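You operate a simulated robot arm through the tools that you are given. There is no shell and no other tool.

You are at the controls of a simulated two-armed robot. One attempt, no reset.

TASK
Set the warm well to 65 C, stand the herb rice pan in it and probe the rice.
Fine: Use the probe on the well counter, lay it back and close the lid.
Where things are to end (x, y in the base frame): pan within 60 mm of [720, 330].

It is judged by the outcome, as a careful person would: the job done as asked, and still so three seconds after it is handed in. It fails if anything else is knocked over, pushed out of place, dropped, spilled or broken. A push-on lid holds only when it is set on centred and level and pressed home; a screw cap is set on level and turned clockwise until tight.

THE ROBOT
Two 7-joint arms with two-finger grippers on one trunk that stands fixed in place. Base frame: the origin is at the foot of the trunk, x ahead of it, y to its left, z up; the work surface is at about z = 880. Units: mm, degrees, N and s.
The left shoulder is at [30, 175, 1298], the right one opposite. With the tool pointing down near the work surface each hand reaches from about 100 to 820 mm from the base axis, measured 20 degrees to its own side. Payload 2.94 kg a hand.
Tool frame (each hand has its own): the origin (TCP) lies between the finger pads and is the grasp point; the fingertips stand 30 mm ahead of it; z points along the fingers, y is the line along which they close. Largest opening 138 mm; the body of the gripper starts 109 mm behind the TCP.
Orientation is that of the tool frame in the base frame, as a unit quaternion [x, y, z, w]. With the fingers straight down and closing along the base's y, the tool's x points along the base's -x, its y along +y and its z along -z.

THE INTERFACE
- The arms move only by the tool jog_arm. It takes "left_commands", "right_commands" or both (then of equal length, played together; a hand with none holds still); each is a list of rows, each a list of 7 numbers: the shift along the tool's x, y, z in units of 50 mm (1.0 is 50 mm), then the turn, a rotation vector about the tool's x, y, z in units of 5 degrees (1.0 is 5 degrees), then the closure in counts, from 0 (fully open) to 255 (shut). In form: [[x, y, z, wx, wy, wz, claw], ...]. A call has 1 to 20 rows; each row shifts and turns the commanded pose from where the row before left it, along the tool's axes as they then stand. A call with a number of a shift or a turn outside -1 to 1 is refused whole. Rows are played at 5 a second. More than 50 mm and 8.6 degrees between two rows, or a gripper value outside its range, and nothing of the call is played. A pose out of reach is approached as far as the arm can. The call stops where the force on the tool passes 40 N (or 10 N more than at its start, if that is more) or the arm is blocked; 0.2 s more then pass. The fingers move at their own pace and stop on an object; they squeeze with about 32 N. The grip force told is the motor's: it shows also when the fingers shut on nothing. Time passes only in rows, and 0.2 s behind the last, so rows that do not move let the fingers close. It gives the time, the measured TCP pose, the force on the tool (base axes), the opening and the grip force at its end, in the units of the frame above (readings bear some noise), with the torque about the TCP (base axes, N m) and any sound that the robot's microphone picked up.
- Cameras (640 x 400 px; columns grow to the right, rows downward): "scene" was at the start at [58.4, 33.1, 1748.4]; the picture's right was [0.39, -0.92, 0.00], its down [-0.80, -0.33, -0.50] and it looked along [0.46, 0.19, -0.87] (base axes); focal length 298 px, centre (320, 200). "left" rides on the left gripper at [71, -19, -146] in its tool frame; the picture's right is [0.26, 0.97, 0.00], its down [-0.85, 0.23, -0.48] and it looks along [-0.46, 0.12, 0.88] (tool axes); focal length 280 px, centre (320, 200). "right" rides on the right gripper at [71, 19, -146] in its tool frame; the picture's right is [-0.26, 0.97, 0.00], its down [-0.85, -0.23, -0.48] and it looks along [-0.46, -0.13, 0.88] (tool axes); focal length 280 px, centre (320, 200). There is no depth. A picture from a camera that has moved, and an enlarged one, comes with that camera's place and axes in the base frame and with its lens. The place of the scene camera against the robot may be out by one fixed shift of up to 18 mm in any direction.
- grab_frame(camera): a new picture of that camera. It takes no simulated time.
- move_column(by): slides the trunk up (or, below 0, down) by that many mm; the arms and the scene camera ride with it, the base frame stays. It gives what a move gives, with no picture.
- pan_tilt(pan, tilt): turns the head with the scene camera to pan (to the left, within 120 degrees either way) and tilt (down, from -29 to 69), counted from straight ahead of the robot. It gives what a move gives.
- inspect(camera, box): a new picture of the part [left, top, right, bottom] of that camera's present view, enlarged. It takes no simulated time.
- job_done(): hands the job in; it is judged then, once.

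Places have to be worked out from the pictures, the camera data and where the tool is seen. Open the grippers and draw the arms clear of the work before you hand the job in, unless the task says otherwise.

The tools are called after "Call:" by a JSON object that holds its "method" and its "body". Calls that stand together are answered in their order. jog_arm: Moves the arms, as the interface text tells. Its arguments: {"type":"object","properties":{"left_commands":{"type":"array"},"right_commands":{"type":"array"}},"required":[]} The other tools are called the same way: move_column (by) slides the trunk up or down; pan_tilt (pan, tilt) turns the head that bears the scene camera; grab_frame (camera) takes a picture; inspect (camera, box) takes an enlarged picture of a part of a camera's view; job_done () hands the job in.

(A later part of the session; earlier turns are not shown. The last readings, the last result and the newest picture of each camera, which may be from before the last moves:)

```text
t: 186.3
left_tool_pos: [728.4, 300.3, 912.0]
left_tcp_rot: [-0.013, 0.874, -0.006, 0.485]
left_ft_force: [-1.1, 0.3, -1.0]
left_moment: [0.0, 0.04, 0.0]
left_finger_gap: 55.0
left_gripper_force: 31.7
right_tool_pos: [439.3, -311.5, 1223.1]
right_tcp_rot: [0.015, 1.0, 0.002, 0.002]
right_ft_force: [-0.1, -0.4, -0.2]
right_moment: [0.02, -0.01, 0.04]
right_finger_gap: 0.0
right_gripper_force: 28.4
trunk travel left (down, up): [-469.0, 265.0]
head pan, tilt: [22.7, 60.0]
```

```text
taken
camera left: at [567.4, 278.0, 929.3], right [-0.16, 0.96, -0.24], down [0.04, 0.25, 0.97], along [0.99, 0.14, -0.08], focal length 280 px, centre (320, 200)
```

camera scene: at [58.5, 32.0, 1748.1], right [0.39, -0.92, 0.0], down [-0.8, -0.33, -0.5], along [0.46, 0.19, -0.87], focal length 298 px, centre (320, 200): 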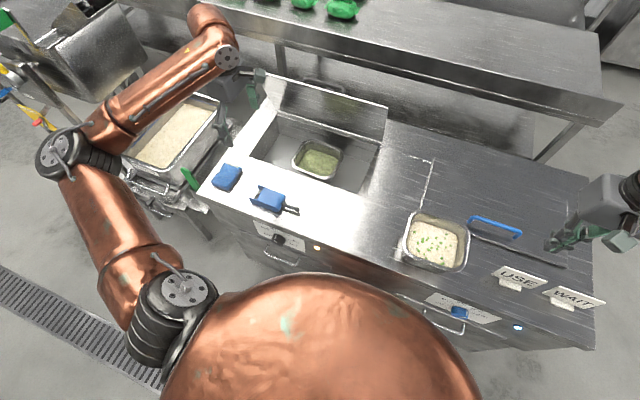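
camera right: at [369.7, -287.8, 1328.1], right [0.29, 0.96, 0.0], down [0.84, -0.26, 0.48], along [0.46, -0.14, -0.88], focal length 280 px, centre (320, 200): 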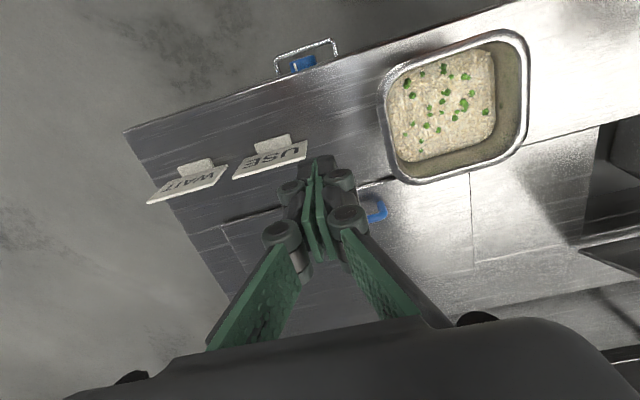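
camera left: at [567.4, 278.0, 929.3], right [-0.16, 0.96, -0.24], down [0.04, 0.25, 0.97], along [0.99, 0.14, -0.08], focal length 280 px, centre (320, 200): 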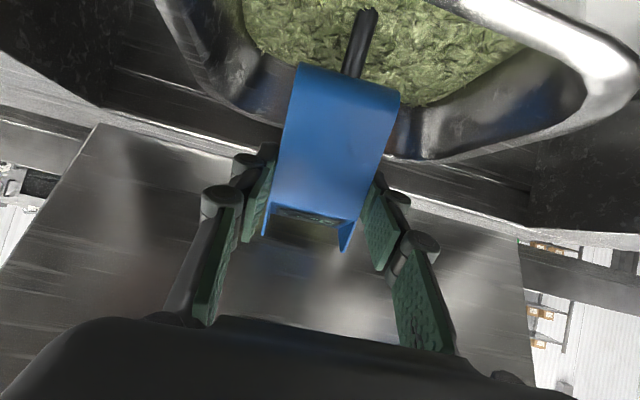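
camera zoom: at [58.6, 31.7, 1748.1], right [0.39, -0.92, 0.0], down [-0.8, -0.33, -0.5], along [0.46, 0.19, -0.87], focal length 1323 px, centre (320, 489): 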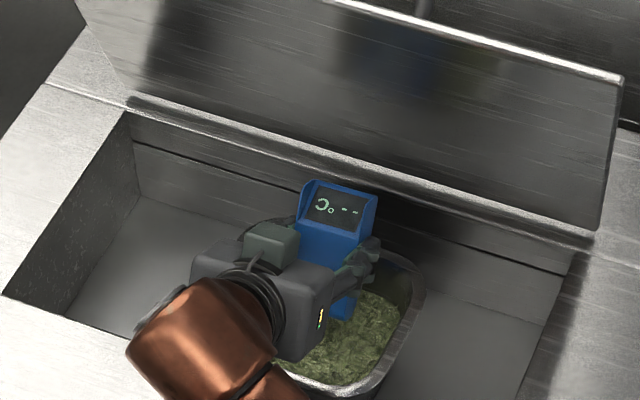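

The shaft is now buried in the rice and the display shows "-- °C" while it measures. I'll hold still and wait for a reading.

Call:
{"method": "jog_arm", "body": {"left_commands": [[0, 0, 0, 0, 0, 0, 255], [0, 0, 0, 0, 0, 0, 255], [0, 0, 0, 0, 0, 0, 255], [0, 0, 0, 0, 0, 0, 255], [0, 0, 0, 0, 0, 0, 255], [0, 0, 0, 0, 0, 0, 255], [0, 0, 0, 0, 0, 0, 255], [0, 0, 0, 0, 0, 0, 255], [0, 0, 0, 0, 0, 0, 255], [0, 0, 0, 0, 0, 0, 255], [0, 0, 0, 0, 0, 0, 255], [0, 0, 0, 0, 0, 0, 255], [0, 0, 0, 0, 0, 0, 255], [0, 0, 0, 0, 0, 0, 255], [0, 0, 0, 0, 0, 0, 255], [0, 0, 0, 0, 0, 0, 255], [0, 0, 0, 0, 0, 0, 255], [0, 0, 0, 0, 0, 0, 255], [0, 0, 0, 0, 0, 0, 255], [0, 0, 0, 0, 0, 0, 255]]}}

Call:
{"method": "inspect", "body": {"camera": "scene", "box": [290, 110, 350, 150]}}

Call:
{"method": "inspect", "body": {"camera": "left", "box": [260, 0, 460, 130]}}

```text
t: 190.5
left_tool_pos: [727.7, 300.6, 911.6]
left_tcp_rot: [-0.014, 0.874, -0.005, 0.485]
left_ft_force: [0.1, 0.0, -2.0]
left_moment: [0.0, 0.03, -0.01]
left_finger_gap: 55.2
left_gripper_force: 32.1
right_tool_pos: [439.1, -312.4, 1222.9]
right_tcp_rot: [0.015, 1.0, 0.002, 0.002]
right_ft_force: [0.2, -0.6, 0.7]
right_moment: [0.04, 0.03, 0.0]
right_finger_gap: 0.3
right_gripper_force: 28.6
trunk travel left (down, up): [-469.0, 265.0]
head pan, tilt: [22.7, 60.0]
```

```text
10.00 times, centred on (320, 130) of scene
camera zoom: at [58.6, 31.7, 1748.1], right [0.39, -0.92, 0.0], down [-0.8, -0.33, -0.5], along [0.46, 0.19, -0.87], focal length 2976 px, centre (320, 900)
```

zoom: 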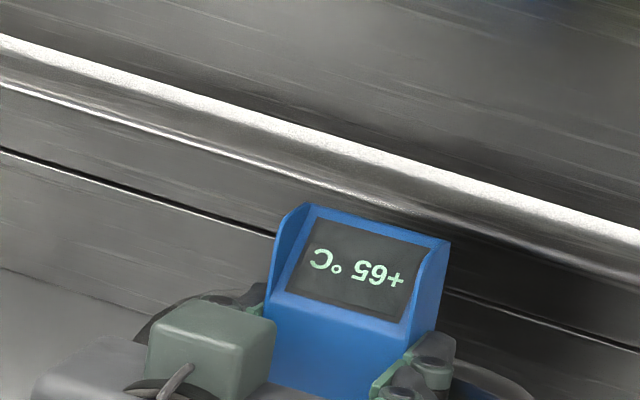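

```text
3.08 times, centred on (360, 65) of left
camera zoom: at [567.4, 278.0, 929.3], right [-0.16, 0.96, -0.24], down [0.04, 0.25, 0.97], along [0.99, 0.14, -0.08], focal length 863 px, centre (197, 615)
```

zoom: 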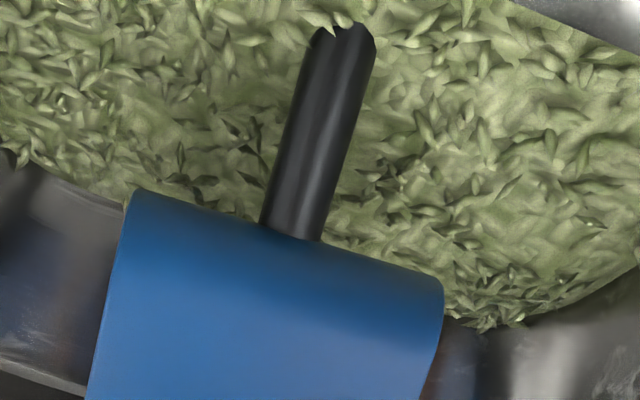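

The probe reads +65 °C: the rice is probed. I'll withdraw along the shaft, rise, and retrace the path.

Call:
{"method": "jog_arm", "body": {"left_commands": [[-0.15, 0, 0, 0, 0, 0, 255], [-0.15, 0, 0, 0, 0, 0, 255], [-0.15, 0, 0, 0, 0, 0, 255], [-0.24, 0, -0.148, 0, 0, 0, 255], [-0.24, 0, -0.148, 0, 0, 0, 255], [-0.24, 0, -0.148, 0, 0, 0, 255], [-0.24, 0, -0.148, 0, 0, 0, 255], [-0.24, 0, -0.148, 0, 0, 0, 255], [-0.25, 0.015, -0.74, 0, 0, 0, 255], [-0.25, 0.015, -0.74, 0, 0, 0, 255], [-0.25, 0.015, -0.74, 0, 0, 0, 255], [-0.25, 0.015, -0.74, 0, 0, 0, 255], [0, 0, 0, 0, 0, 0, 255]]}}

Call:
{"method": "inspect", "body": {"camera": "scene", "box": [180, 50, 460, 230]}}

```text
t: 193.3
left_tool_pos: [642.0, 308.4, 1120.1]
left_tcp_rot: [-0.014, 0.875, -0.005, 0.484]
left_ft_force: [0.6, 0.1, -1.1]
left_moment: [0.0, -0.02, -0.03]
left_finger_gap: 55.1
left_gripper_force: 31.8
right_tool_pos: [439.0, -312.6, 1223.1]
right_tcp_rot: [0.015, 1.0, 0.002, 0.002]
right_ft_force: [0.0, 0.7, -1.1]
right_moment: [0.01, 0.0, 0.01]
right_finger_gap: 0.0
right_gripper_force: 28.0
trunk travel left (down, up): [-469.0, 265.0]
head pan, tilt: [22.7, 60.0]
```

```text
2.22 times, centred on (320, 140) of scene
camera zoom: at [59.2, 31.8, 1748.1], right [0.39, -0.92, 0.0], down [-0.8, -0.33, -0.5], along [0.46, 0.19, -0.87], focal length 661 px, centre (320, 333)
```

zoom: 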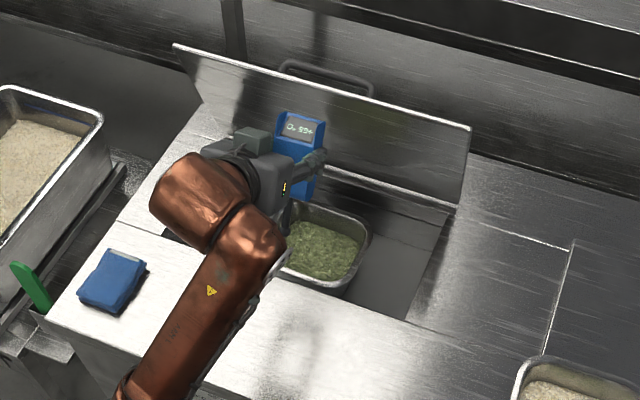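

Call:
{"method": "jog_arm", "body": {"left_commands": [[0, 0, 0, 0, 0.967, 0, 255], [0, 0, 0, 0, 0.967, 0, 255], [0, 0, 0, 0, 0.967, 0, 255], [0, 0, 0, 0, 0.967, 0, 255], [0, 0, 0, 0, 0.967, 0, 255], [0, 0, 0, 0, 0.967, 0, 255], [0, 0, 0, 0, 0.967, 0, 255], [0, 0, 0, 0, 0.967, 0, 255], [0, 0, 0, 0, 0.967, 0, 255], [0, 0, 0, 0, 0.967, 0, 255], [0, 0, 0, 0, 0.967, 0, 255], [0, 0, 0, 0, 0.967, 0, 255], [0, 0, 0, 0, 0, 0, 255]]}}

Call:
{"method": "jog_arm", "body": {"left_commands": [[0.593, 0.3, 0.133, 0, 0, 0, 255], [0.593, 0.3, 0.133, 0, 0, 0, 255], [0.593, 0.3, 0.133, 0, 0, 0, 255], [0.593, 0.3, 0.133, 0, 0, 0, 255], [0.593, 0.25, 0.133, 0, 0, 0, 255], [0.593, 0.25, 0.133, 0, 0, 0, 255], [0, 0, 0, 0, 0, 0, 255]]}}

Call:
{"method": "grab_frame", "body": {"camera": "scene"}}

Call:
{"method": "grab_frame", "body": {"camera": "left"}}

```text
t: 196.1
left_tool_pos: [640.6, 307.1, 1120.6]
left_tcp_rot: [-0.008, 1.0, -0.011, 0.0]
left_ft_force: [-0.1, 0.7, -0.9]
left_moment: [-0.03, -0.04, 0.02]
left_finger_gap: 55.0
left_gripper_force: 31.9
right_tool_pos: [438.2, -313.1, 1222.5]
right_tcp_rot: [0.015, 1.0, 0.002, 0.002]
right_ft_force: [0.0, 0.2, -0.2]
right_moment: [0.02, -0.02, 0.01]
right_finger_gap: 0.0
right_gripper_force: 29.0
trunk travel left (down, up): [-469.0, 265.0]
head pan, tilt: [22.7, 60.0]
```

```text
t: 197.7
left_tool_pos: [459.7, 388.6, 1076.0]
left_tcp_rot: [-0.009, 1.0, -0.012, 0.0]
left_ft_force: [1.3, 0.2, -1.3]
left_moment: [-0.01, 0.03, -0.02]
left_finger_gap: 54.7
left_gripper_force: 32.0
right_tool_pos: [440.6, -312.6, 1222.7]
right_tcp_rot: [0.015, 1.0, 0.001, 0.001]
right_ft_force: [-0.1, 0.1, -0.7]
right_moment: [0.02, 0.02, 0.0]
right_finger_gap: 0.0
right_gripper_force: 29.3
trunk travel left (down, up): [-469.0, 265.0]
head pan, tilt: [22.7, 60.0]
```

```text
taken
camera scene: at [60.1, 31.2, 1748.1], right [0.39, -0.92, 0.0], down [-0.8, -0.33, -0.5], along [0.46, 0.19, -0.87], focal length 298 px, centre (320, 200)
```

scene: 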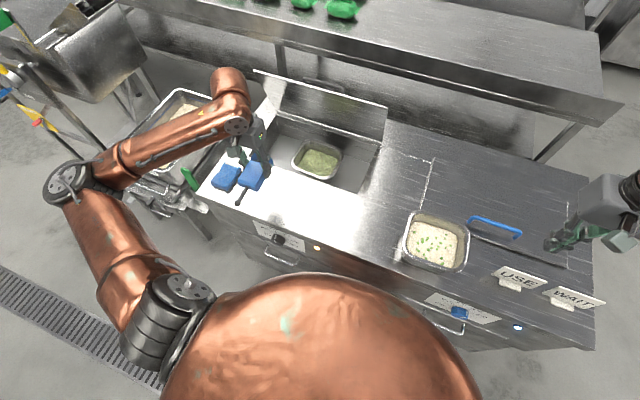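

```text
taken
camera left: at [390.1, 370.0, 1222.8], right [-0.28, 0.96, -0.02], down [0.84, 0.26, 0.47], along [0.46, 0.11, -0.88], focal length 280 px, centre (320, 200)
```

left: 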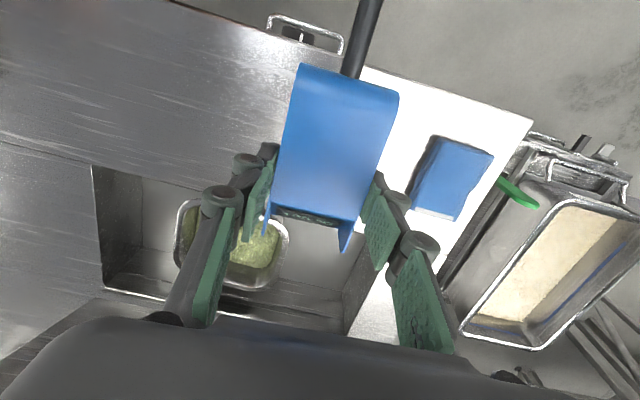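

Back above the counter with the probe steady in the grip. Yawing −90° to its original heading.

Call:
{"method": "jog_arm", "body": {"left_commands": [[0, 0, 0, 0, 0, -1, 255], [0, 0, 0, 0, 0, -1, 255], [0, 0, 0, 0, 0, -1, 255], [0, 0, 0, 0, 0, -1, 255], [0, 0, 0, 0, 0, -1, 255], [0, 0, 0, 0, 0, -1, 255], [0, 0, 0, 0, 0, -1, 255], [0, 0, 0, 0, 0, -1, 255], [0, 0, 0, 0, 0, -1, 255], [0, 0, 0, 0, 0, -1, 255], [0, 0, 0, 0, 0, -1, 255], [0, 0, 0, 0, 0, -1, 255], [0, 0, 0, 0, 0, -1, 255], [0, 0, 0, 0, 0, -1, 255], [0, 0, 0, 0, 0, -1, 255], [0, 0, 0, 0, 0, -1, 255], [0, 0, 0, 0, 0, -1, 255], [0, 0, 0, 0, 0, -1, 255], [0, 0, 0, 0, 0, 0, 255]]}}

```text
t: 201.7
left_tool_pos: [462.1, 387.0, 1078.0]
left_tcp_rot: [0.714, -0.7, 0.008, 0.008]
left_ft_force: [0.0, -0.1, -1.6]
left_moment: [0.0, -0.03, 0.01]
left_finger_gap: 55.1
left_gripper_force: 32.2
right_tool_pos: [439.0, -314.4, 1223.7]
right_tcp_rot: [0.014, 1.0, 0.001, 0.002]
right_ft_force: [1.0, -0.6, 0.6]
right_moment: [-0.01, -0.02, -0.03]
right_finger_gap: 0.1
right_gripper_force: 28.7
trunk travel left (down, up): [-469.0, 265.0]
head pan, tilt: [22.7, 60.0]
```

Call:
{"method": "jog_arm", "body": {"left_commands": [[-0.02, 0, 0.58, 0, 0, 0, 255], [-0.02, 0, 0.58, 0, 0, 0, 255], [0, 0, 0.58, 0, 0, 0, 255], [0, 0, 0.58, 0, 0, 0, 255], [0, 0, 0.5, 0, 0, 0, 255], [0, 0, 0, 0, 0, 0, 255]]}}

Call:
{"method": "grab_frame", "body": {"camera": "left"}}

```text
t: 203.1
left_tool_pos: [464.4, 386.4, 938.4]
left_tcp_rot: [0.713, -0.701, 0.008, 0.008]
left_ft_force: [0.1, 0.0, -0.7]
left_moment: [0.05, -0.01, 0.0]
left_finger_gap: 55.0
left_gripper_force: 31.4
right_tool_pos: [438.2, -312.3, 1223.3]
right_tcp_rot: [0.014, 1.0, 0.001, 0.002]
right_ft_force: [0.1, 0.1, -1.0]
right_moment: [0.01, -0.01, -0.02]
right_finger_gap: 0.1
right_gripper_force: 28.1
trunk travel left (down, up): [-469.0, 265.0]
head pan, tilt: [22.7, 60.0]
```

```text
taken
camera left: at [484.2, 318.2, 1086.3], right [-0.96, -0.28, 0.01], down [-0.25, 0.86, 0.46], along [-0.13, 0.44, -0.89], focal length 280 px, centre (320, 200)
```

left: 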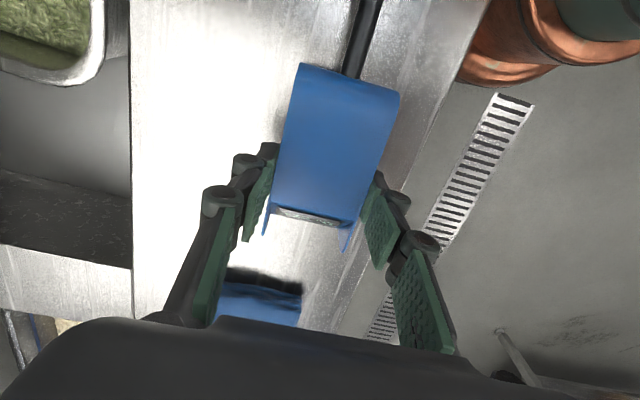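

Call:
{"method": "jog_arm", "body": {"left_commands": [[-0.03, 0.03, 0.13, 0, 0, 0, 255], [-0.03, 0, 0.13, 0, 0, 0, 255], [0, 0, 0.1, 0, 0, 0, 255], [0, 0, 0, 0, 0, 0, 255]]}}

```text
t: 204.1
left_tool_pos: [461.9, 388.5, 918.4]
left_tcp_rot: [0.713, -0.701, 0.009, 0.007]
left_ft_force: [-0.1, 0.3, 0.6]
left_moment: [-0.04, 0.06, 0.04]
left_finger_gap: 54.8
left_gripper_force: 32.2
right_tool_pos: [439.3, -312.2, 1222.9]
right_tcp_rot: [0.015, 1.0, 0.001, 0.001]
right_ft_force: [0.5, 0.5, 0.7]
right_moment: [0.01, -0.01, -0.01]
right_finger_gap: 0.0
right_gripper_force: 27.9
trunk travel left (down, up): [-469.0, 265.0]
head pan, tilt: [22.7, 60.0]
```

The probe is back on its spot at the original pose. Opening slowly and rising.

Call:
{"method": "jog_arm", "body": {"left_commands": [[0, 0, 0, 0, 0, 0, 145], [0, 0, 0, 0, 0, 0, 130], [0, 0, 0, 0, 0, 0, 100], [0, 0, 0, 0, 0, 0, 60], [0, 0, 0, 0, 0, 0, 40], [0, 0, -0.4, 0, 0, 0, 40], [0, 0, -0.6, 0, 0, 0, 40], [0, 0, -0.8, 0, 0, 0, 40], [0, 0, -0.8, 0, 0, 0, 40], [0, 0, -0.8, 0, 0, 0, 40], [0, 0, 0, 0, 0, 0, 0]]}}

Call:
{"method": "grab_frame", "body": {"camera": "left"}}

Call:
{"method": "inspect", "body": {"camera": "scene", "box": [190, 130, 400, 270]}}

```text
t: 206.5
left_tool_pos: [460.4, 391.6, 1090.4]
left_tcp_rot: [0.713, -0.701, 0.009, 0.008]
left_ft_force: [0.4, -0.3, 0.3]
left_moment: [-0.04, 0.0, 0.0]
left_finger_gap: 138.0
left_gripper_force: 0.0
right_tool_pos: [439.4, -311.6, 1222.4]
right_tcp_rot: [0.015, 1.0, 0.001, 0.002]
right_ft_force: [0.6, 0.0, -0.7]
right_moment: [-0.02, 0.02, 0.04]
right_finger_gap: 0.0
right_gripper_force: 28.4
trunk travel left (down, up): [-469.0, 265.0]
head pan, tilt: [22.7, 60.0]
```

```text
taken
camera left: at [480.7, 324.6, 1238.3], right [-0.96, -0.28, 0.01], down [-0.25, 0.86, 0.46], along [-0.13, 0.44, -0.89], focal length 280 px, centre (320, 200)
```

left: 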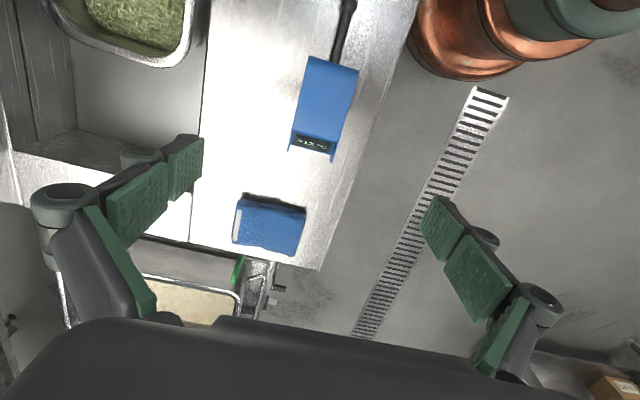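

```text
2.86 times, centred on (295, 200) of scene
camera zoom: at [58.8, 32.4, 1748.1], right [0.39, -0.92, 0.0], down [-0.8, -0.33, -0.5], along [0.46, 0.19, -0.87], focal length 850 px, centre (391, 200)
```

zoom: 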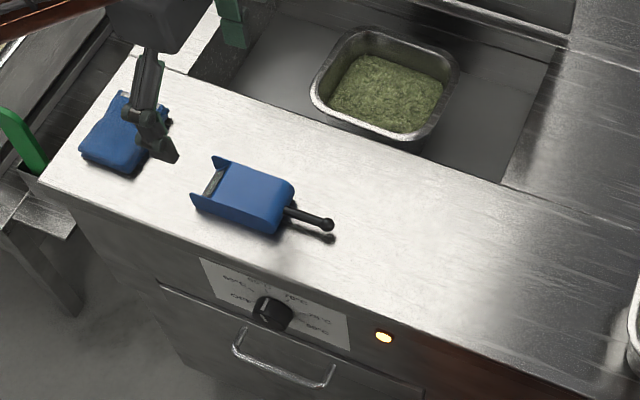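

The probe lies exactly where it was. Now I'll close the lid: bring the left hand up and over to a standoff above the raised lid's handle.

Call:
{"method": "jog_arm", "body": {"left_commands": [[0.207, -0.467, -0.483, 0, 0, 0, 0], [0.207, -0.467, -0.483, 0, 0, 0, 0], [0.207, -0.467, -0.483, 0, 0, 0, 0], [0.207, -0.467, -0.483, 0, 0, 0, 0], [0.207, -0.467, -0.483, 0, 0, 0, 0], [0.207, -0.467, -0.483, 0, 0, 0, 0], [0, 0, 0, 0.88, 0, 0, 170], [0, 0, 0, 0.88, 0, 0, 170], [0, 0, 0, 0.88, 0, 0, 170], [0, 0, 0, 0.88, 0, 0, 170], [0, 0, 0, 0.88, 0, 0, 170], [0, 0, 0, 0, 0, 0, 170]]}}

Call:
{"method": "grab_frame", "body": {"camera": "left"}}

Call:
{"method": "grab_frame", "body": {"camera": "scene"}}

```text
t: 209.1
left_tool_pos: [603.4, 337.3, 1234.9]
left_tcp_rot: [0.701, -0.686, 0.142, -0.13]
left_ft_force: [-0.1, -0.4, -0.3]
left_moment: [0.03, -0.03, -0.01]
left_finger_gap: 46.0
left_gripper_force: 0.0
right_tool_pos: [438.2, -313.2, 1223.1]
right_tcp_rot: [0.015, 1.0, 0.001, 0.002]
right_ft_force: [-0.1, -0.4, 0.6]
right_moment: [-0.01, 0.04, 0.0]
right_finger_gap: 0.2
right_gripper_force: 28.6
trunk travel left (down, up): [-469.0, 265.0]
head pan, tilt: [22.7, 60.0]
```

```text
taken
camera left: at [566.5, 267.9, 1379.7], right [-0.89, -0.29, -0.36], down [-0.41, 0.85, 0.33], along [0.21, 0.44, -0.87], focal length 280 px, centre (320, 200)
```

left: 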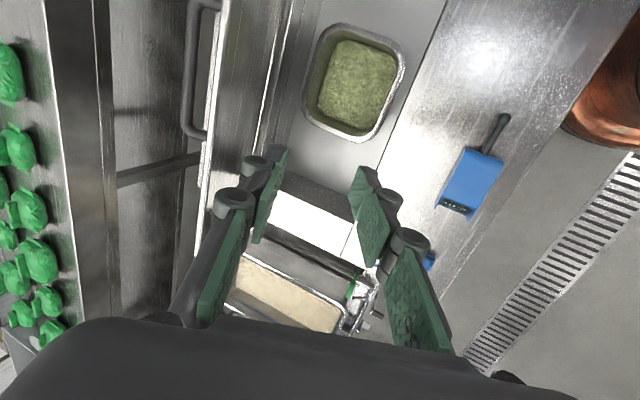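

```text
taken
camera scene: at [58.9, 31.8, 1748.1], right [0.39, -0.92, 0.0], down [-0.8, -0.33, -0.5], along [0.46, 0.19, -0.87], focal length 298 px, centre (320, 200)
```

scene: 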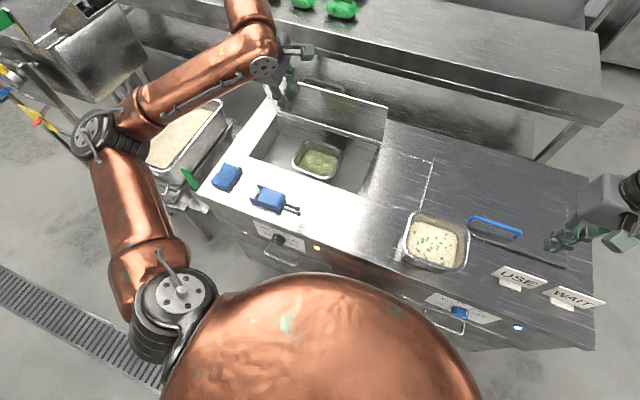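

Pan centre measures about (704, 295–302) from this view too, within tolerance. Moving to the standoff over the handle.

Call:
{"method": "jog_arm", "body": {"left_commands": [[0.05, -0.64, 0.266, 0, 0, 0, 170], [0.05, -0.64, 0.266, 0, 0, 0, 170], [0.05, -0.64, 0.266, 0, 0, 0, 170], [0.05, -0.64, 0.266, 0, 0, 0, 170], [0.05, -0.64, 0.266, 0, 0, 0, 170], [0, 0, 0, 0, 0, 0, 170]]}}

Call:
{"method": "grab_frame", "body": {"camera": "left"}}

Call:
{"method": "inspect", "body": {"camera": "scene", "box": [200, 20, 440, 200]}}

```text
t: 210.5
left_tool_pos: [775.0, 326.2, 1233.1]
left_tcp_rot: [0.702, -0.686, 0.142, -0.128]
left_ft_force: [-0.9, -0.5, 0.3]
left_moment: [0.0, 0.01, 0.0]
left_finger_gap: 46.0
left_gripper_force: 0.0
right_tool_pos: [439.2, -311.8, 1224.1]
right_tcp_rot: [0.014, 1.0, 0.001, 0.002]
right_ft_force: [0.4, 0.1, 0.2]
right_moment: [0.0, -0.02, 0.03]
right_finger_gap: 0.0
right_gripper_force: 28.5
trunk travel left (down, up): [-469.0, 265.0]
head pan, tilt: [22.7, 60.0]
```

```text
taken
camera left: at [739.0, 258.3, 1378.4], right [-0.89, -0.29, -0.36], down [-0.41, 0.85, 0.33], along [0.21, 0.44, -0.87], focal length 280 px, centre (320, 200)
```

left: 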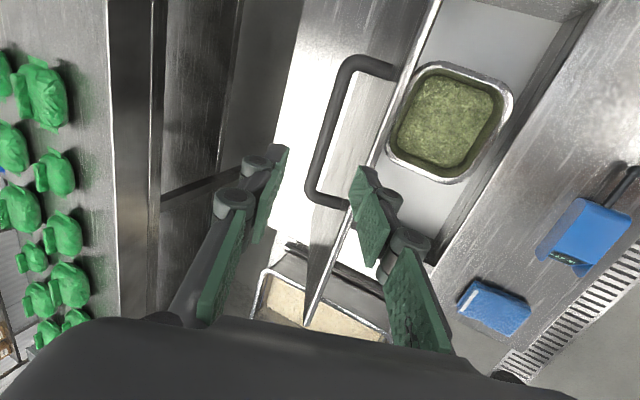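

```text
2.22 times, centred on (320, 110) of scene
camera zoom: at [57.6, 32.7, 1748.2], right [0.39, -0.92, 0.0], down [-0.8, -0.33, -0.5], along [0.46, 0.19, -0.87], focal length 661 px, centre (320, 400)
```

zoom: 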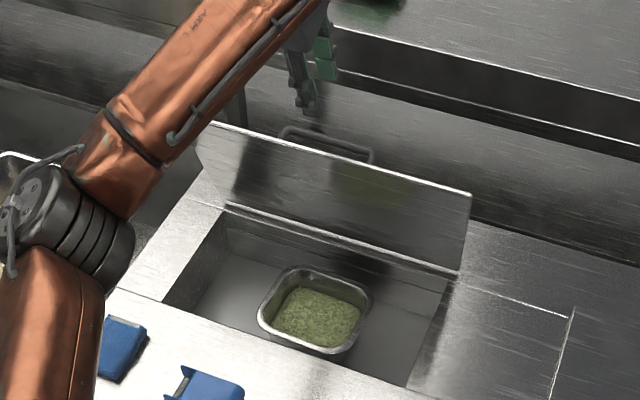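

Call:
{"method": "jog_arm", "body": {"left_commands": [[0, 0.1, 0.5, 0, 0, 0, 170], [0, 0.1, 0.5, 0, 0, 0, 170], [0, 0, 0.5, 0, 0, 0, 170], [0, 0, 0, 0, 0, 0, 170]]}}

Call:
{"method": "grab_frame", "body": {"camera": "left"}}

```text
t: 211.5
left_tool_pos: [794.3, 326.4, 1172.5]
left_tcp_rot: [0.7, -0.686, 0.146, -0.135]
left_ft_force: [-12.0, -0.8, 19.3]
left_moment: [0.1, 0.69, -0.01]
left_finger_gap: 52.9
left_gripper_force: 2.9
right_tool_pos: [437.1, -313.5, 1224.6]
right_tcp_rot: [0.016, 1.0, 0.002, 0.003]
right_ft_force: [-0.1, 0.4, 0.7]
right_moment: [0.03, 0.05, 0.03]
right_finger_gap: 0.2
right_gripper_force: 28.2
trunk travel left (down, up): [-469.0, 265.0]
head pan, tilt: [22.7, 60.0]
stopped in row 4 (left hand): the force on the tool passed its limit at 43 N (the readings are from after the stop); the commanded pose is now the measured one
```

```text
taken
camera left: at [756.4, 256.8, 1316.8], right [-0.88, -0.28, -0.37], down [-0.41, 0.85, 0.33], along [0.22, 0.45, -0.87], focal length 280 px, centre (320, 200)
```

left: 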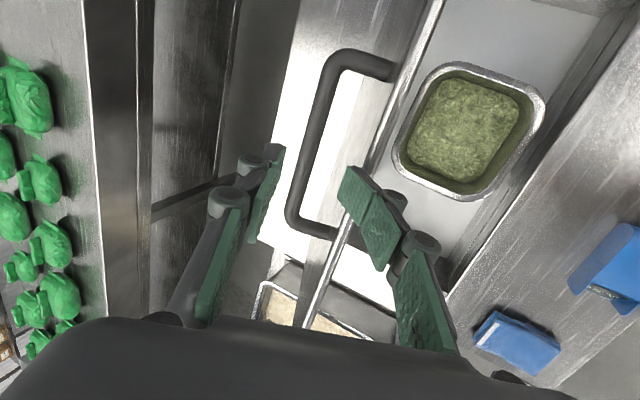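

The front finger touched the lid's top edge; the bar is at about (834, 1106). I'll back off 15 mm, shift 13 mm further back, and approach again.

Call:
{"method": "jog_arm", "body": {"left_commands": [[0, 0, -0.3, 0, 0, 0, 181], [0, -0.14, 0, 0, 0, 0, 181], [0, -0.14, 0, 0, 0, 0, 181], [0, 0, 0, 0, 0, 0, 181]]}}

Call:
{"method": "grab_frame", "body": {"camera": "left"}}

```text
t: 212.5
left_tool_pos: [801.5, 327.1, 1185.9]
left_tcp_rot: [0.701, -0.686, 0.143, -0.131]
left_ft_force: [-0.8, 0.3, 0.9]
left_moment: [0.0, 0.0, 0.0]
left_finger_gap: 40.0
left_gripper_force: 0.2
right_tool_pos: [438.6, -312.1, 1224.2]
right_tcp_rot: [0.015, 1.0, 0.002, 0.001]
right_ft_force: [-0.2, -0.1, -0.7]
right_moment: [0.01, -0.03, -0.03]
right_finger_gap: 0.2
right_gripper_force: 28.9
trunk travel left (down, up): [-469.0, 265.0]
head pan, tilt: [22.7, 60.0]
```

```text
taken
camera left: at [765.4, 258.5, 1329.2], right [-0.89, -0.28, -0.36], down [-0.41, 0.85, 0.33], along [0.21, 0.45, -0.87], focal length 280 px, centre (320, 200)
```

left: 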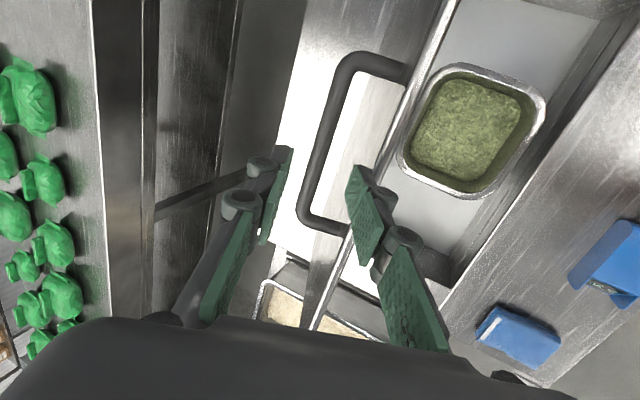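

Aligned within 1 mm of the bar now. Advancing 70 mm.

Call:
{"method": "jog_arm", "body": {"left_commands": [[0, 0, 0.5, 0, 0, 0, 181], [0, 0, 0.5, 0, 0, 0, 181], [0, 0, 0.42, 0, 0, 0, 181], [0, 0, 0, 0, 0, 0, 181]]}}

Call:
{"method": "grab_frame", "body": {"camera": "left"}}

```text
t: 213.5
left_tool_pos: [828.6, 327.1, 1118.4]
left_tcp_rot: [0.701, -0.686, 0.143, -0.131]
left_ft_force: [-0.2, -0.8, -0.1]
left_moment: [0.01, -0.01, -0.03]
left_finger_gap: 39.9
left_gripper_force: 0.1
right_tool_pos: [437.9, -312.7, 1223.5]
right_tcp_rot: [0.014, 1.0, 0.002, 0.001]
right_ft_force: [0.3, 0.6, -0.6]
right_moment: [0.01, 0.01, 0.01]
right_finger_gap: 0.0
right_gripper_force: 28.5
trunk travel left (down, up): [-469.0, 265.0]
head pan, tilt: [22.7, 60.0]
```

```text
taken
camera left: at [791.6, 258.0, 1263.4], right [-0.89, -0.28, -0.36], down [-0.41, 0.85, 0.33], along [0.21, 0.45, -0.87], focal length 280 px, centre (320, 200)
```

left: 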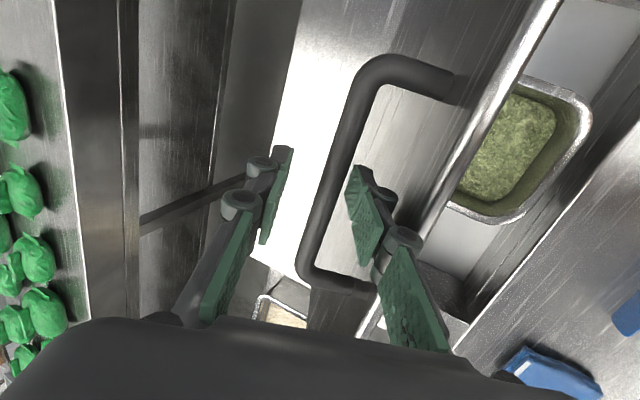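

The bar lies between the pads with no contact. Closing on it.

Call:
{"method": "jog_arm", "body": {"left_commands": [[0, 0, 0, 0, 0, 0, 255], [0, 0, 0, 0, 0, 0, 255], [0, 0, 0, 0, 0, 0, 255], [0, 0, 0, 0, 0, 0, 255], [0, 0, 0, 0, 0, 0, 255]]}}

Call:
{"method": "grab_frame", "body": {"camera": "left"}}

```text
t: 214.7
left_tool_pos: [829.1, 327.0, 1116.6]
left_tcp_rot: [0.7, -0.687, 0.142, -0.13]
left_ft_force: [-4.9, -2.1, -13.1]
left_moment: [0.4, 0.12, -0.84]
left_finger_gap: 12.6
left_gripper_force: 39.9
right_tool_pos: [439.9, -312.2, 1223.3]
right_tcp_rot: [0.015, 1.0, 0.002, 0.001]
right_ft_force: [0.2, 0.0, 0.7]
right_moment: [0.01, -0.01, -0.02]
right_finger_gap: 0.1
right_gripper_force: 27.9
trunk travel left (down, up): [-469.0, 265.0]
head pan, tilt: [22.7, 60.0]
```

```text
taken
camera left: at [792.6, 258.1, 1261.7], right [-0.89, -0.28, -0.36], down [-0.41, 0.85, 0.34], along [0.21, 0.44, -0.87], focal length 280 px, centre (320, 200)
```

left: 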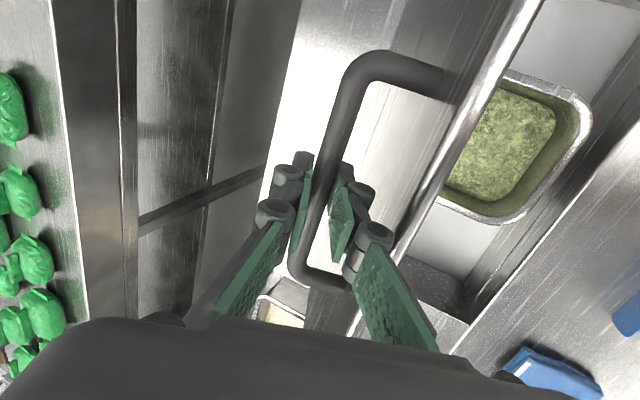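

Gripped. Lowering the lid along the hinge arc in stages.

Call:
{"method": "jog_arm", "body": {"left_commands": [[0, 0.521, -0.137, 0, 0, 0, 255], [0, 0.534, -0.072, 0, 0, 0, 255], [0, 0.54, -0.006, 0, 0, 0, 255], [0, 0.536, 0.059, 0, 0, 0, 255], [0, 0, 0, 0, 0, 0, 255]]}}

Call:
{"method": "grab_frame", "body": {"camera": "scene"}}

Call:
{"method": "grab_frame", "body": {"camera": "left"}}

```text
t: 215.9
left_tool_pos: [728.6, 328.6, 1084.6]
left_tcp_rot: [0.702, -0.686, 0.142, -0.13]
left_ft_force: [9.7, 11.8, -17.6]
left_moment: [0.5, -0.02, -0.75]
left_finger_gap: 12.9
left_gripper_force: 39.4
right_tool_pos: [440.9, -309.6, 1223.2]
right_tcp_rot: [0.015, 1.0, 0.0, 0.001]
right_ft_force: [-0.9, -0.4, -0.2]
right_moment: [0.02, 0.0, 0.03]
right_finger_gap: 0.0
right_gripper_force: 28.1
trunk travel left (down, up): [-469.0, 265.0]
head pan, tilt: [22.7, 60.0]
```

```text
taken
camera scene: at [62.4, 35.1, 1747.9], right [0.39, -0.92, 0.0], down [-0.8, -0.34, -0.5], along [0.46, 0.19, -0.87], focal length 298 px, centre (320, 200)
```

scene: 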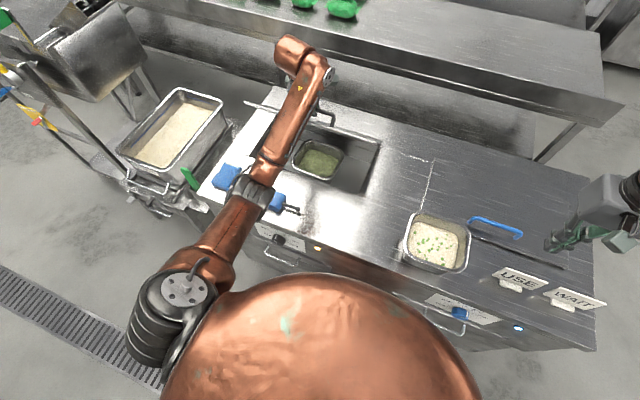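

```text
taken
camera left: at [692.4, 258.2, 1228.4], right [-0.89, -0.29, -0.36], down [-0.41, 0.85, 0.34], along [0.21, 0.45, -0.87], focal length 280 px, centre (320, 200)
```

left: 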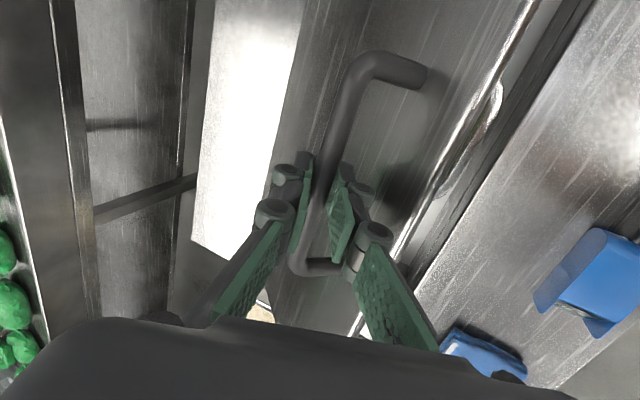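

The lid is halfway; my elbow is now dropping low but still about 150 mm above the counter items. Continuing with smaller chunks.

Call:
{"method": "jog_arm", "body": {"left_commands": [[0, 0.525, 0.125, 0, 0, 0, 255], [0, 0.506, 0.187, 0, 0, 0, 255], [0, 0.479, 0.248, 0, 0, 0, 255], [0, 0, 0, 0, 0, 0, 255]]}}

Call:
{"method": "grab_frame", "body": {"camera": "scene"}}

Call:
{"method": "grab_frame", "body": {"camera": "left"}}

```text
t: 216.9
left_tool_pos: [668.8, 326.8, 1030.6]
left_tcp_rot: [0.702, -0.686, 0.144, -0.131]
left_ft_force: [13.2, 21.6, -11.6]
left_moment: [1.03, -0.11, -0.56]
left_finger_gap: 13.1
left_gripper_force: 39.9
right_tool_pos: [441.7, -309.9, 1222.6]
right_tcp_rot: [0.015, 1.0, 0.0, 0.001]
right_ft_force: [0.5, 0.1, 0.5]
right_moment: [0.03, 0.0, -0.03]
right_finger_gap: 0.0
right_gripper_force: 28.5
trunk travel left (down, up): [-469.0, 265.0]
head pan, tilt: [22.7, 60.0]
```

```text
taken
camera scene: at [62.0, 36.4, 1747.9], right [0.39, -0.92, 0.0], down [-0.8, -0.34, -0.5], along [0.46, 0.19, -0.87], focal length 298 px, centre (320, 200)
```

scene: 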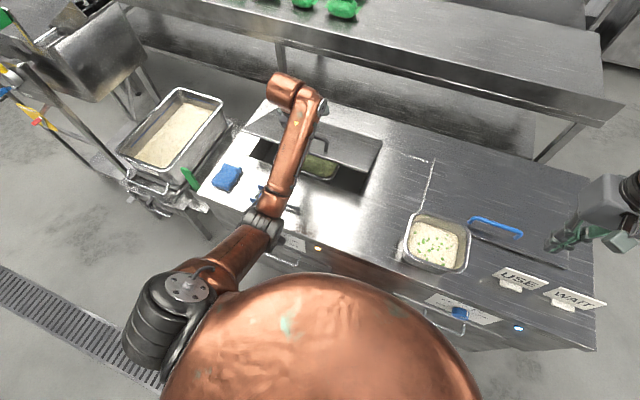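

```text
taken
camera left: at [632.7, 258.0, 1174.2], right [-0.89, -0.29, -0.36], down [-0.41, 0.85, 0.33], along [0.21, 0.44, -0.87], focal length 280 px, centre (320, 200)
```

left: 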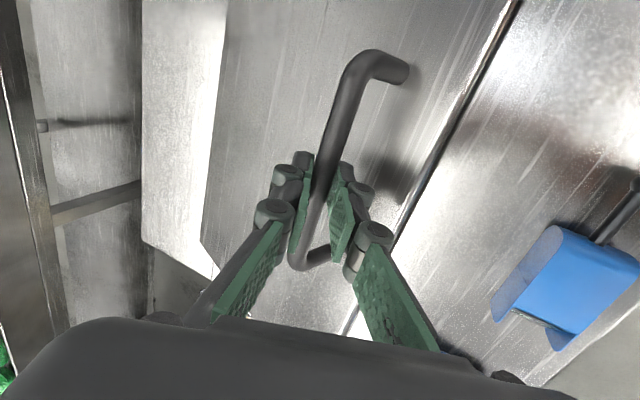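

Call:
{"method": "jog_arm", "body": {"left_commands": [[-0.04, 0.445, 0.304, 0, 0, 0, 255], [-0.02, 0.405, 0.356, 0, 0, 0, 255], [0, 0.25, 0.283, 0, 0, 0, 255], [0, 0, 0, 0, 0, 0, 255]]}}

Call:
{"method": "grab_frame", "body": {"camera": "scene"}}

Call:
{"method": "grab_frame", "body": {"camera": "left"}}

```text
t: 217.9
left_tool_pos: [635.7, 324.8, 965.9]
left_tcp_rot: [0.701, -0.686, 0.144, -0.13]
left_ft_force: [0.6, 19.4, -1.6]
left_moment: [0.87, -0.07, -0.66]
left_finger_gap: 13.0
left_gripper_force: 39.0
right_tool_pos: [439.3, -312.7, 1222.8]
right_tcp_rot: [0.014, 1.0, 0.001, 0.002]
right_ft_force: [0.2, 0.2, 0.0]
right_moment: [0.01, 0.01, 0.02]
right_finger_gap: 0.0
right_gripper_force: 28.3
trunk travel left (down, up): [-469.0, 265.0]
head pan, tilt: [22.7, 60.0]
```

```text
taken
camera scene: at [58.9, 35.0, 1748.1], right [0.39, -0.92, 0.0], down [-0.8, -0.34, -0.5], along [0.46, 0.19, -0.87], focal length 298 px, centre (320, 200)
```

scene: 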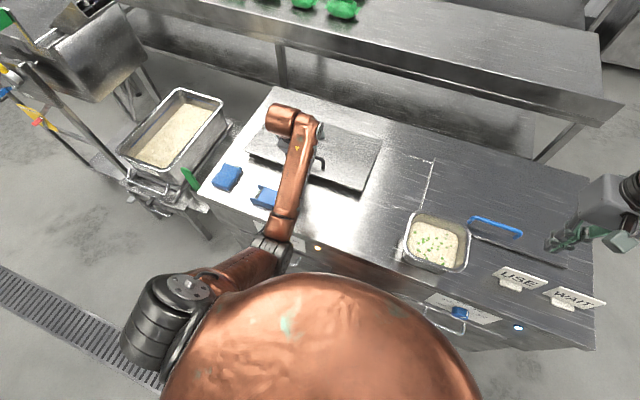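

```text
taken
camera left: at [600.0, 256.4, 1109.9], right [-0.89, -0.29, -0.36], down [-0.41, 0.85, 0.33], along [0.21, 0.44, -0.87], focal length 280 px, centre (320, 200)
```

left: 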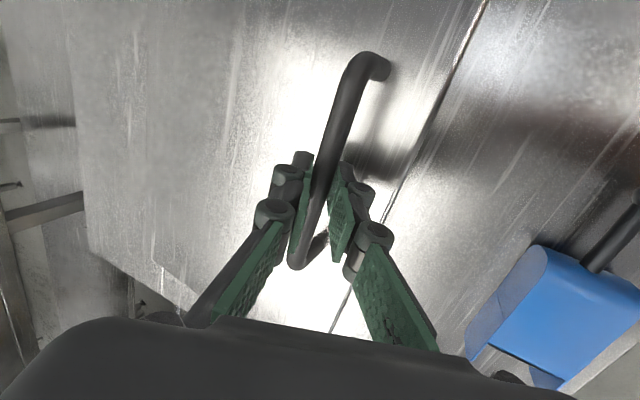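

Call:
{"method": "jog_arm", "body": {"left_commands": [[-0.03, 0.068, 0.089, 0, 0, 0, 255], [0, 0.068, 0.089, 0, 0, 0, 255], [0, 0.068, 0.089, 0, 0, 0, 255], [0, 0.05, 0.07, 0, 0, 0, 255], [0, 0, 0, 0, 0, 0, 255]]}}

Call:
{"method": "grab_frame", "body": {"camera": "left"}}

Call:
{"method": "inspect", "body": {"camera": "scene", "box": [180, 70, 440, 250]}}

```text
t: 219.1
left_tool_pos: [630.9, 325.4, 945.9]
left_tcp_rot: [0.701, -0.686, 0.143, -0.131]
left_ft_force: [8.1, 14.0, -1.6]
left_moment: [0.77, -0.23, -0.67]
left_finger_gap: 13.1
left_gripper_force: 39.6
right_tool_pos: [438.9, -311.5, 1223.0]
right_tcp_rot: [0.015, 1.0, 0.001, 0.002]
right_ft_force: [-0.1, -0.3, -0.8]
right_moment: [0.0, -0.03, 0.02]
right_finger_gap: 0.1
right_gripper_force: 28.5
trunk travel left (down, up): [-469.0, 265.0]
head pan, tilt: [22.7, 60.0]
```

```text
taken
camera left: at [594.6, 256.0, 1090.5], right [-0.89, -0.28, -0.36], down [-0.41, 0.85, 0.33], along [0.21, 0.44, -0.87], focal length 280 px, centre (320, 200)
```

left: 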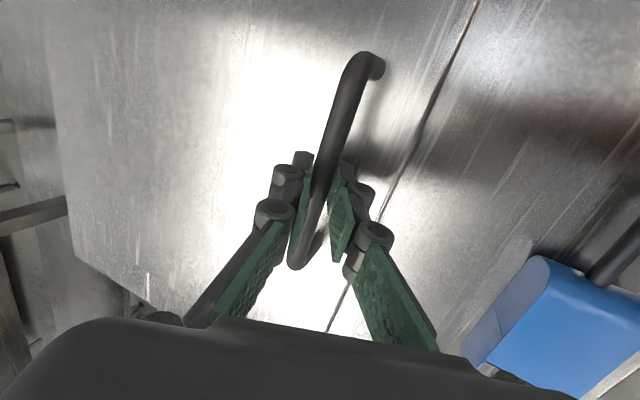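

```text
2.22 times, centred on (310, 160) of scene
camera zoom: at [59.8, 34.2, 1748.0], right [0.39, -0.92, 0.0], down [-0.8, -0.33, -0.5], along [0.46, 0.19, -0.87], focal length 661 px, centre (342, 289)
```

zoom: 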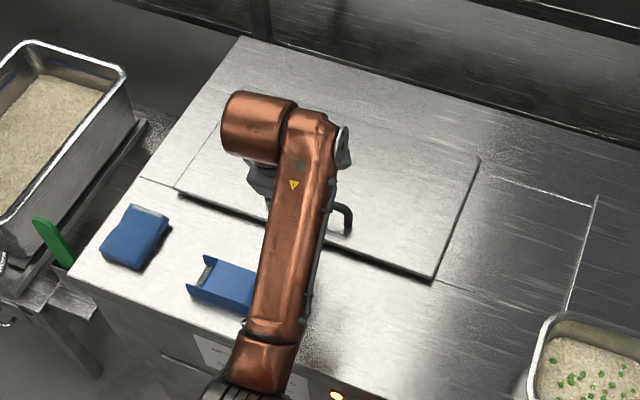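

Almost shut. I'll press down a few more mm until the seat pushes back.

Call:
{"method": "jog_arm", "body": {"left_commands": [[0, 0.03, 0.06, 0, 0, 0, 255], [0, 0.03, 0.06, 0, 0, 0, 255], [0, 0.02, 0.05, 0, 0, 0, 255], [0, 0, 0, 0, 0, 0, 255]]}}

```text
t: 220.1
left_tool_pos: [630.4, 324.2, 943.0]
left_tcp_rot: [0.7, -0.686, 0.146, -0.135]
left_ft_force: [4.4, 15.6, 25.6]
left_moment: [0.3, -0.17, -0.99]
left_finger_gap: 13.0
left_gripper_force: 39.8
right_tool_pos: [437.5, -312.3, 1224.7]
right_tcp_rot: [0.014, 1.0, 0.002, 0.003]
right_ft_force: [1.0, -0.1, -0.4]
right_moment: [0.01, -0.02, -0.03]
right_finger_gap: 0.0
right_gripper_force: 28.7
trunk travel left (down, up): [-469.0, 265.0]
head pan, tilt: [22.7, 60.0]
```

The lid is seated (26 N push-back). Opening the fingers and withdrawing upward.

Call:
{"method": "jog_arm", "body": {"left_commands": [[0, 0, 0, 0, 0, 0, 220], [0, 0, 0, 0, 0, 0, 180], [0, 0, 0, 0, 0, 0, 170], [0, 0, 0, 0, 0, 0, 170], [0, 0, -0.3, 0, 0, 0, 170], [0, 0, -0.5, 0, 0, 0, 170], [0, 0, -0.7, 0, 0, 0, 170], [0, 0, -0.7, 0, 0, 0, 170], [0, 0, -0.7, 0, 0, 0, 100], [0, 0, 0, 0, 0, 0, 0]]}}

Call:
{"method": "grab_frame", "body": {"camera": "scene"}}

Call:
{"method": "grab_frame", "body": {"camera": "left"}}

```text
t: 222.3
left_tool_pos: [575.1, 325.2, 1071.6]
left_tcp_rot: [0.7, -0.687, 0.144, -0.131]
left_ft_force: [0.5, -0.2, 0.3]
left_moment: [0.0, 0.02, 0.0]
left_finger_gap: 96.7
left_gripper_force: 0.1
right_tool_pos: [439.4, -313.2, 1223.3]
right_tcp_rot: [0.014, 1.0, 0.002, 0.002]
right_ft_force: [0.8, 0.0, 0.8]
right_moment: [0.02, 0.03, 0.02]
right_finger_gap: 0.0
right_gripper_force: 28.7
trunk travel left (down, up): [-469.0, 265.0]
head pan, tilt: [22.7, 60.0]
```

```text
taken
camera scene: at [59.1, 31.7, 1748.1], right [0.39, -0.92, 0.0], down [-0.8, -0.33, -0.5], along [0.46, 0.19, -0.87], focal length 298 px, centre (320, 200)
```

scene: 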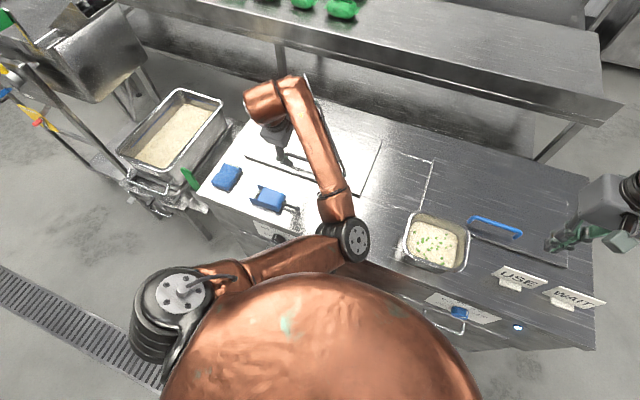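

```text
taken
camera left: at [538.8, 255.5, 1216.1], right [-0.89, -0.28, -0.36], down [-0.41, 0.85, 0.34], along [0.21, 0.45, -0.87], focal length 280 px, centre (320, 200)
```

left: 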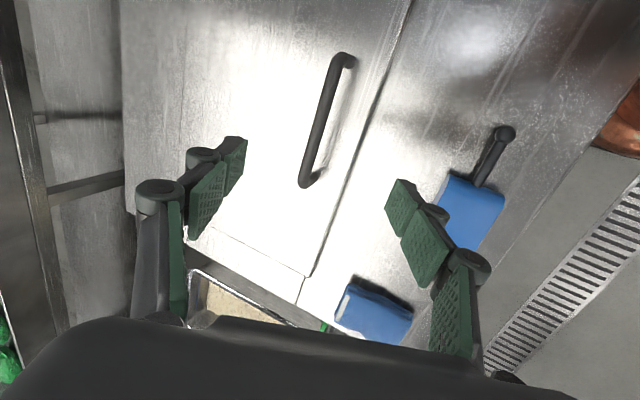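

The lid is closed flush and the probe is undisturbed. Now I'll raise the left hand, straighten it, and draw it clear.

Call:
{"method": "jog_arm", "body": {"left_commands": [[0, -0.19, -0.46, 0, 0, 0, 0], [0, -0.19, -0.46, 0, 0, 0, 0], [0, -0.19, -0.46, 0, 0, 0, 0], [0, -0.19, -0.46, 0, 0, 0, 0], [0, 0, 0, -0.88, 0, 0, 0], [0, 0, 0, -0.88, 0, 0, 0], [0, 0, 0, -0.88, 0, 0, 0], [0, 0, 0, -0.88, 0, 0, 0], [0, 0, 0, -0.88, 0, 0, 0], [0, 0, 0, 0, 0, 0, 0]]}}

Call:
{"method": "grab_frame", "body": {"camera": "scene"}}

```text
t: 224.5
left_tool_pos: [575.9, 327.1, 1170.3]
left_tcp_rot: [0.713, -0.701, 0.011, 0.005]
left_ft_force: [0.3, 0.8, -0.6]
left_moment: [-0.03, -0.06, 0.01]
left_finger_gap: 137.8
left_gripper_force: 0.1
right_tool_pos: [438.7, -312.9, 1222.7]
right_tcp_rot: [0.015, 1.0, 0.001, 0.002]
right_ft_force: [-0.1, -0.5, -0.5]
right_moment: [0.01, -0.01, 0.01]
right_finger_gap: 0.0
right_gripper_force: 28.4
trunk travel left (down, up): [-469.0, 265.0]
head pan, tilt: [22.7, 60.0]
```

```text
taken
camera scene: at [58.3, 31.9, 1748.2], right [0.39, -0.92, 0.0], down [-0.8, -0.33, -0.5], along [0.46, 0.19, -0.87], focal length 298 px, centre (320, 200)
```

scene: 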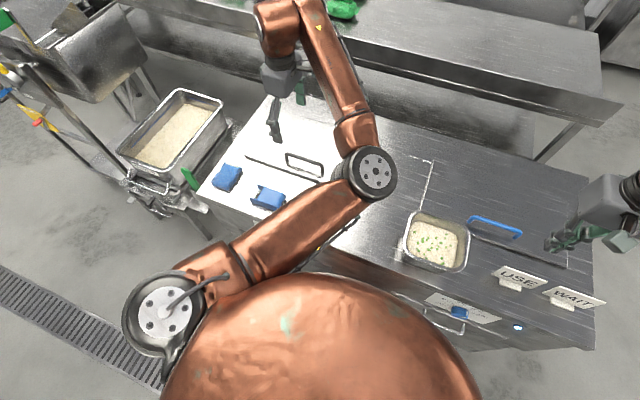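

Call:
{"method": "jog_arm", "body": {"left_commands": [[0, 0, -0.2, 0, 0, 1, 0], [0, 0, -0.2, 0, 0, 1, 0], [0, 0, -0.2, 0, 0, 1, 0], [0, 0, -0.2, 0, 0, 1, 0], [0, 0, -0.2, 0, 0, 1, 0], [0, 0, 0, 0, 0, 1, 0], [0, 0, 0, 0, 0, 1, 0], [0, 0, 0, 0, 0, 1, 0], [0, 0, 0, 0, 0, 1, 0], [0, 0, 0, 0, 0, 1, 0], [0, 0, 0, 0, 0, 1, 0], [0, 0, 0, 0, 0, 1, 0], [0, 0, 0, 0, 0, 1, 0], [0, 0, 0, 0, 0, 1, 0], [0, 0, 0, 0, 0, 1, 0], [0, 0, 0, 0, 0, 1, 0], [0, 0, 0, 0, 0, 1, 0], [0, 0, 0, 0, 0, 1, 0], [0, 0, 0, 0, 0, 0, 0]]}}

Call:
{"method": "grab_frame", "body": {"camera": "scene"}}

```text
t: 228.5
left_tool_pos: [574.9, 328.1, 1221.6]
left_tcp_rot: [-0.007, 1.0, -0.01, 0.003]
left_ft_force: [-0.4, -0.5, -0.1]
left_moment: [0.0, 0.0, -0.01]
left_finger_gap: 138.0
left_gripper_force: 0.0
right_tool_pos: [438.8, -313.7, 1222.8]
right_tcp_rot: [0.015, 1.0, 0.002, 0.002]
right_ft_force: [0.7, 0.1, -0.2]
right_moment: [0.01, -0.02, 0.02]
right_finger_gap: 0.0
right_gripper_force: 28.0
trunk travel left (down, up): [-469.0, 265.0]
head pan, tilt: [22.7, 60.0]
```

```text
taken
camera scene: at [58.6, 31.9, 1748.1], right [0.39, -0.92, 0.0], down [-0.8, -0.33, -0.5], along [0.46, 0.19, -0.87], focal length 298 px, centre (320, 200)
```

scene: 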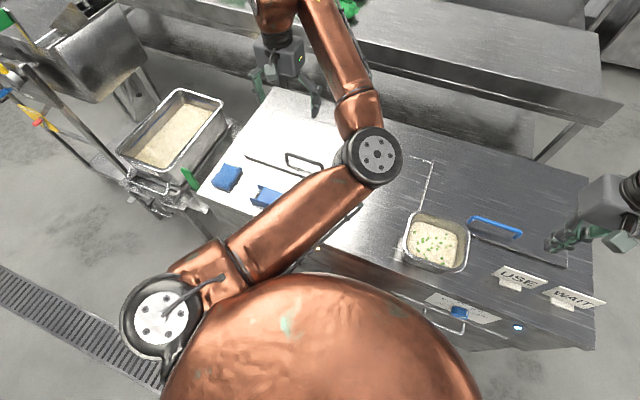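

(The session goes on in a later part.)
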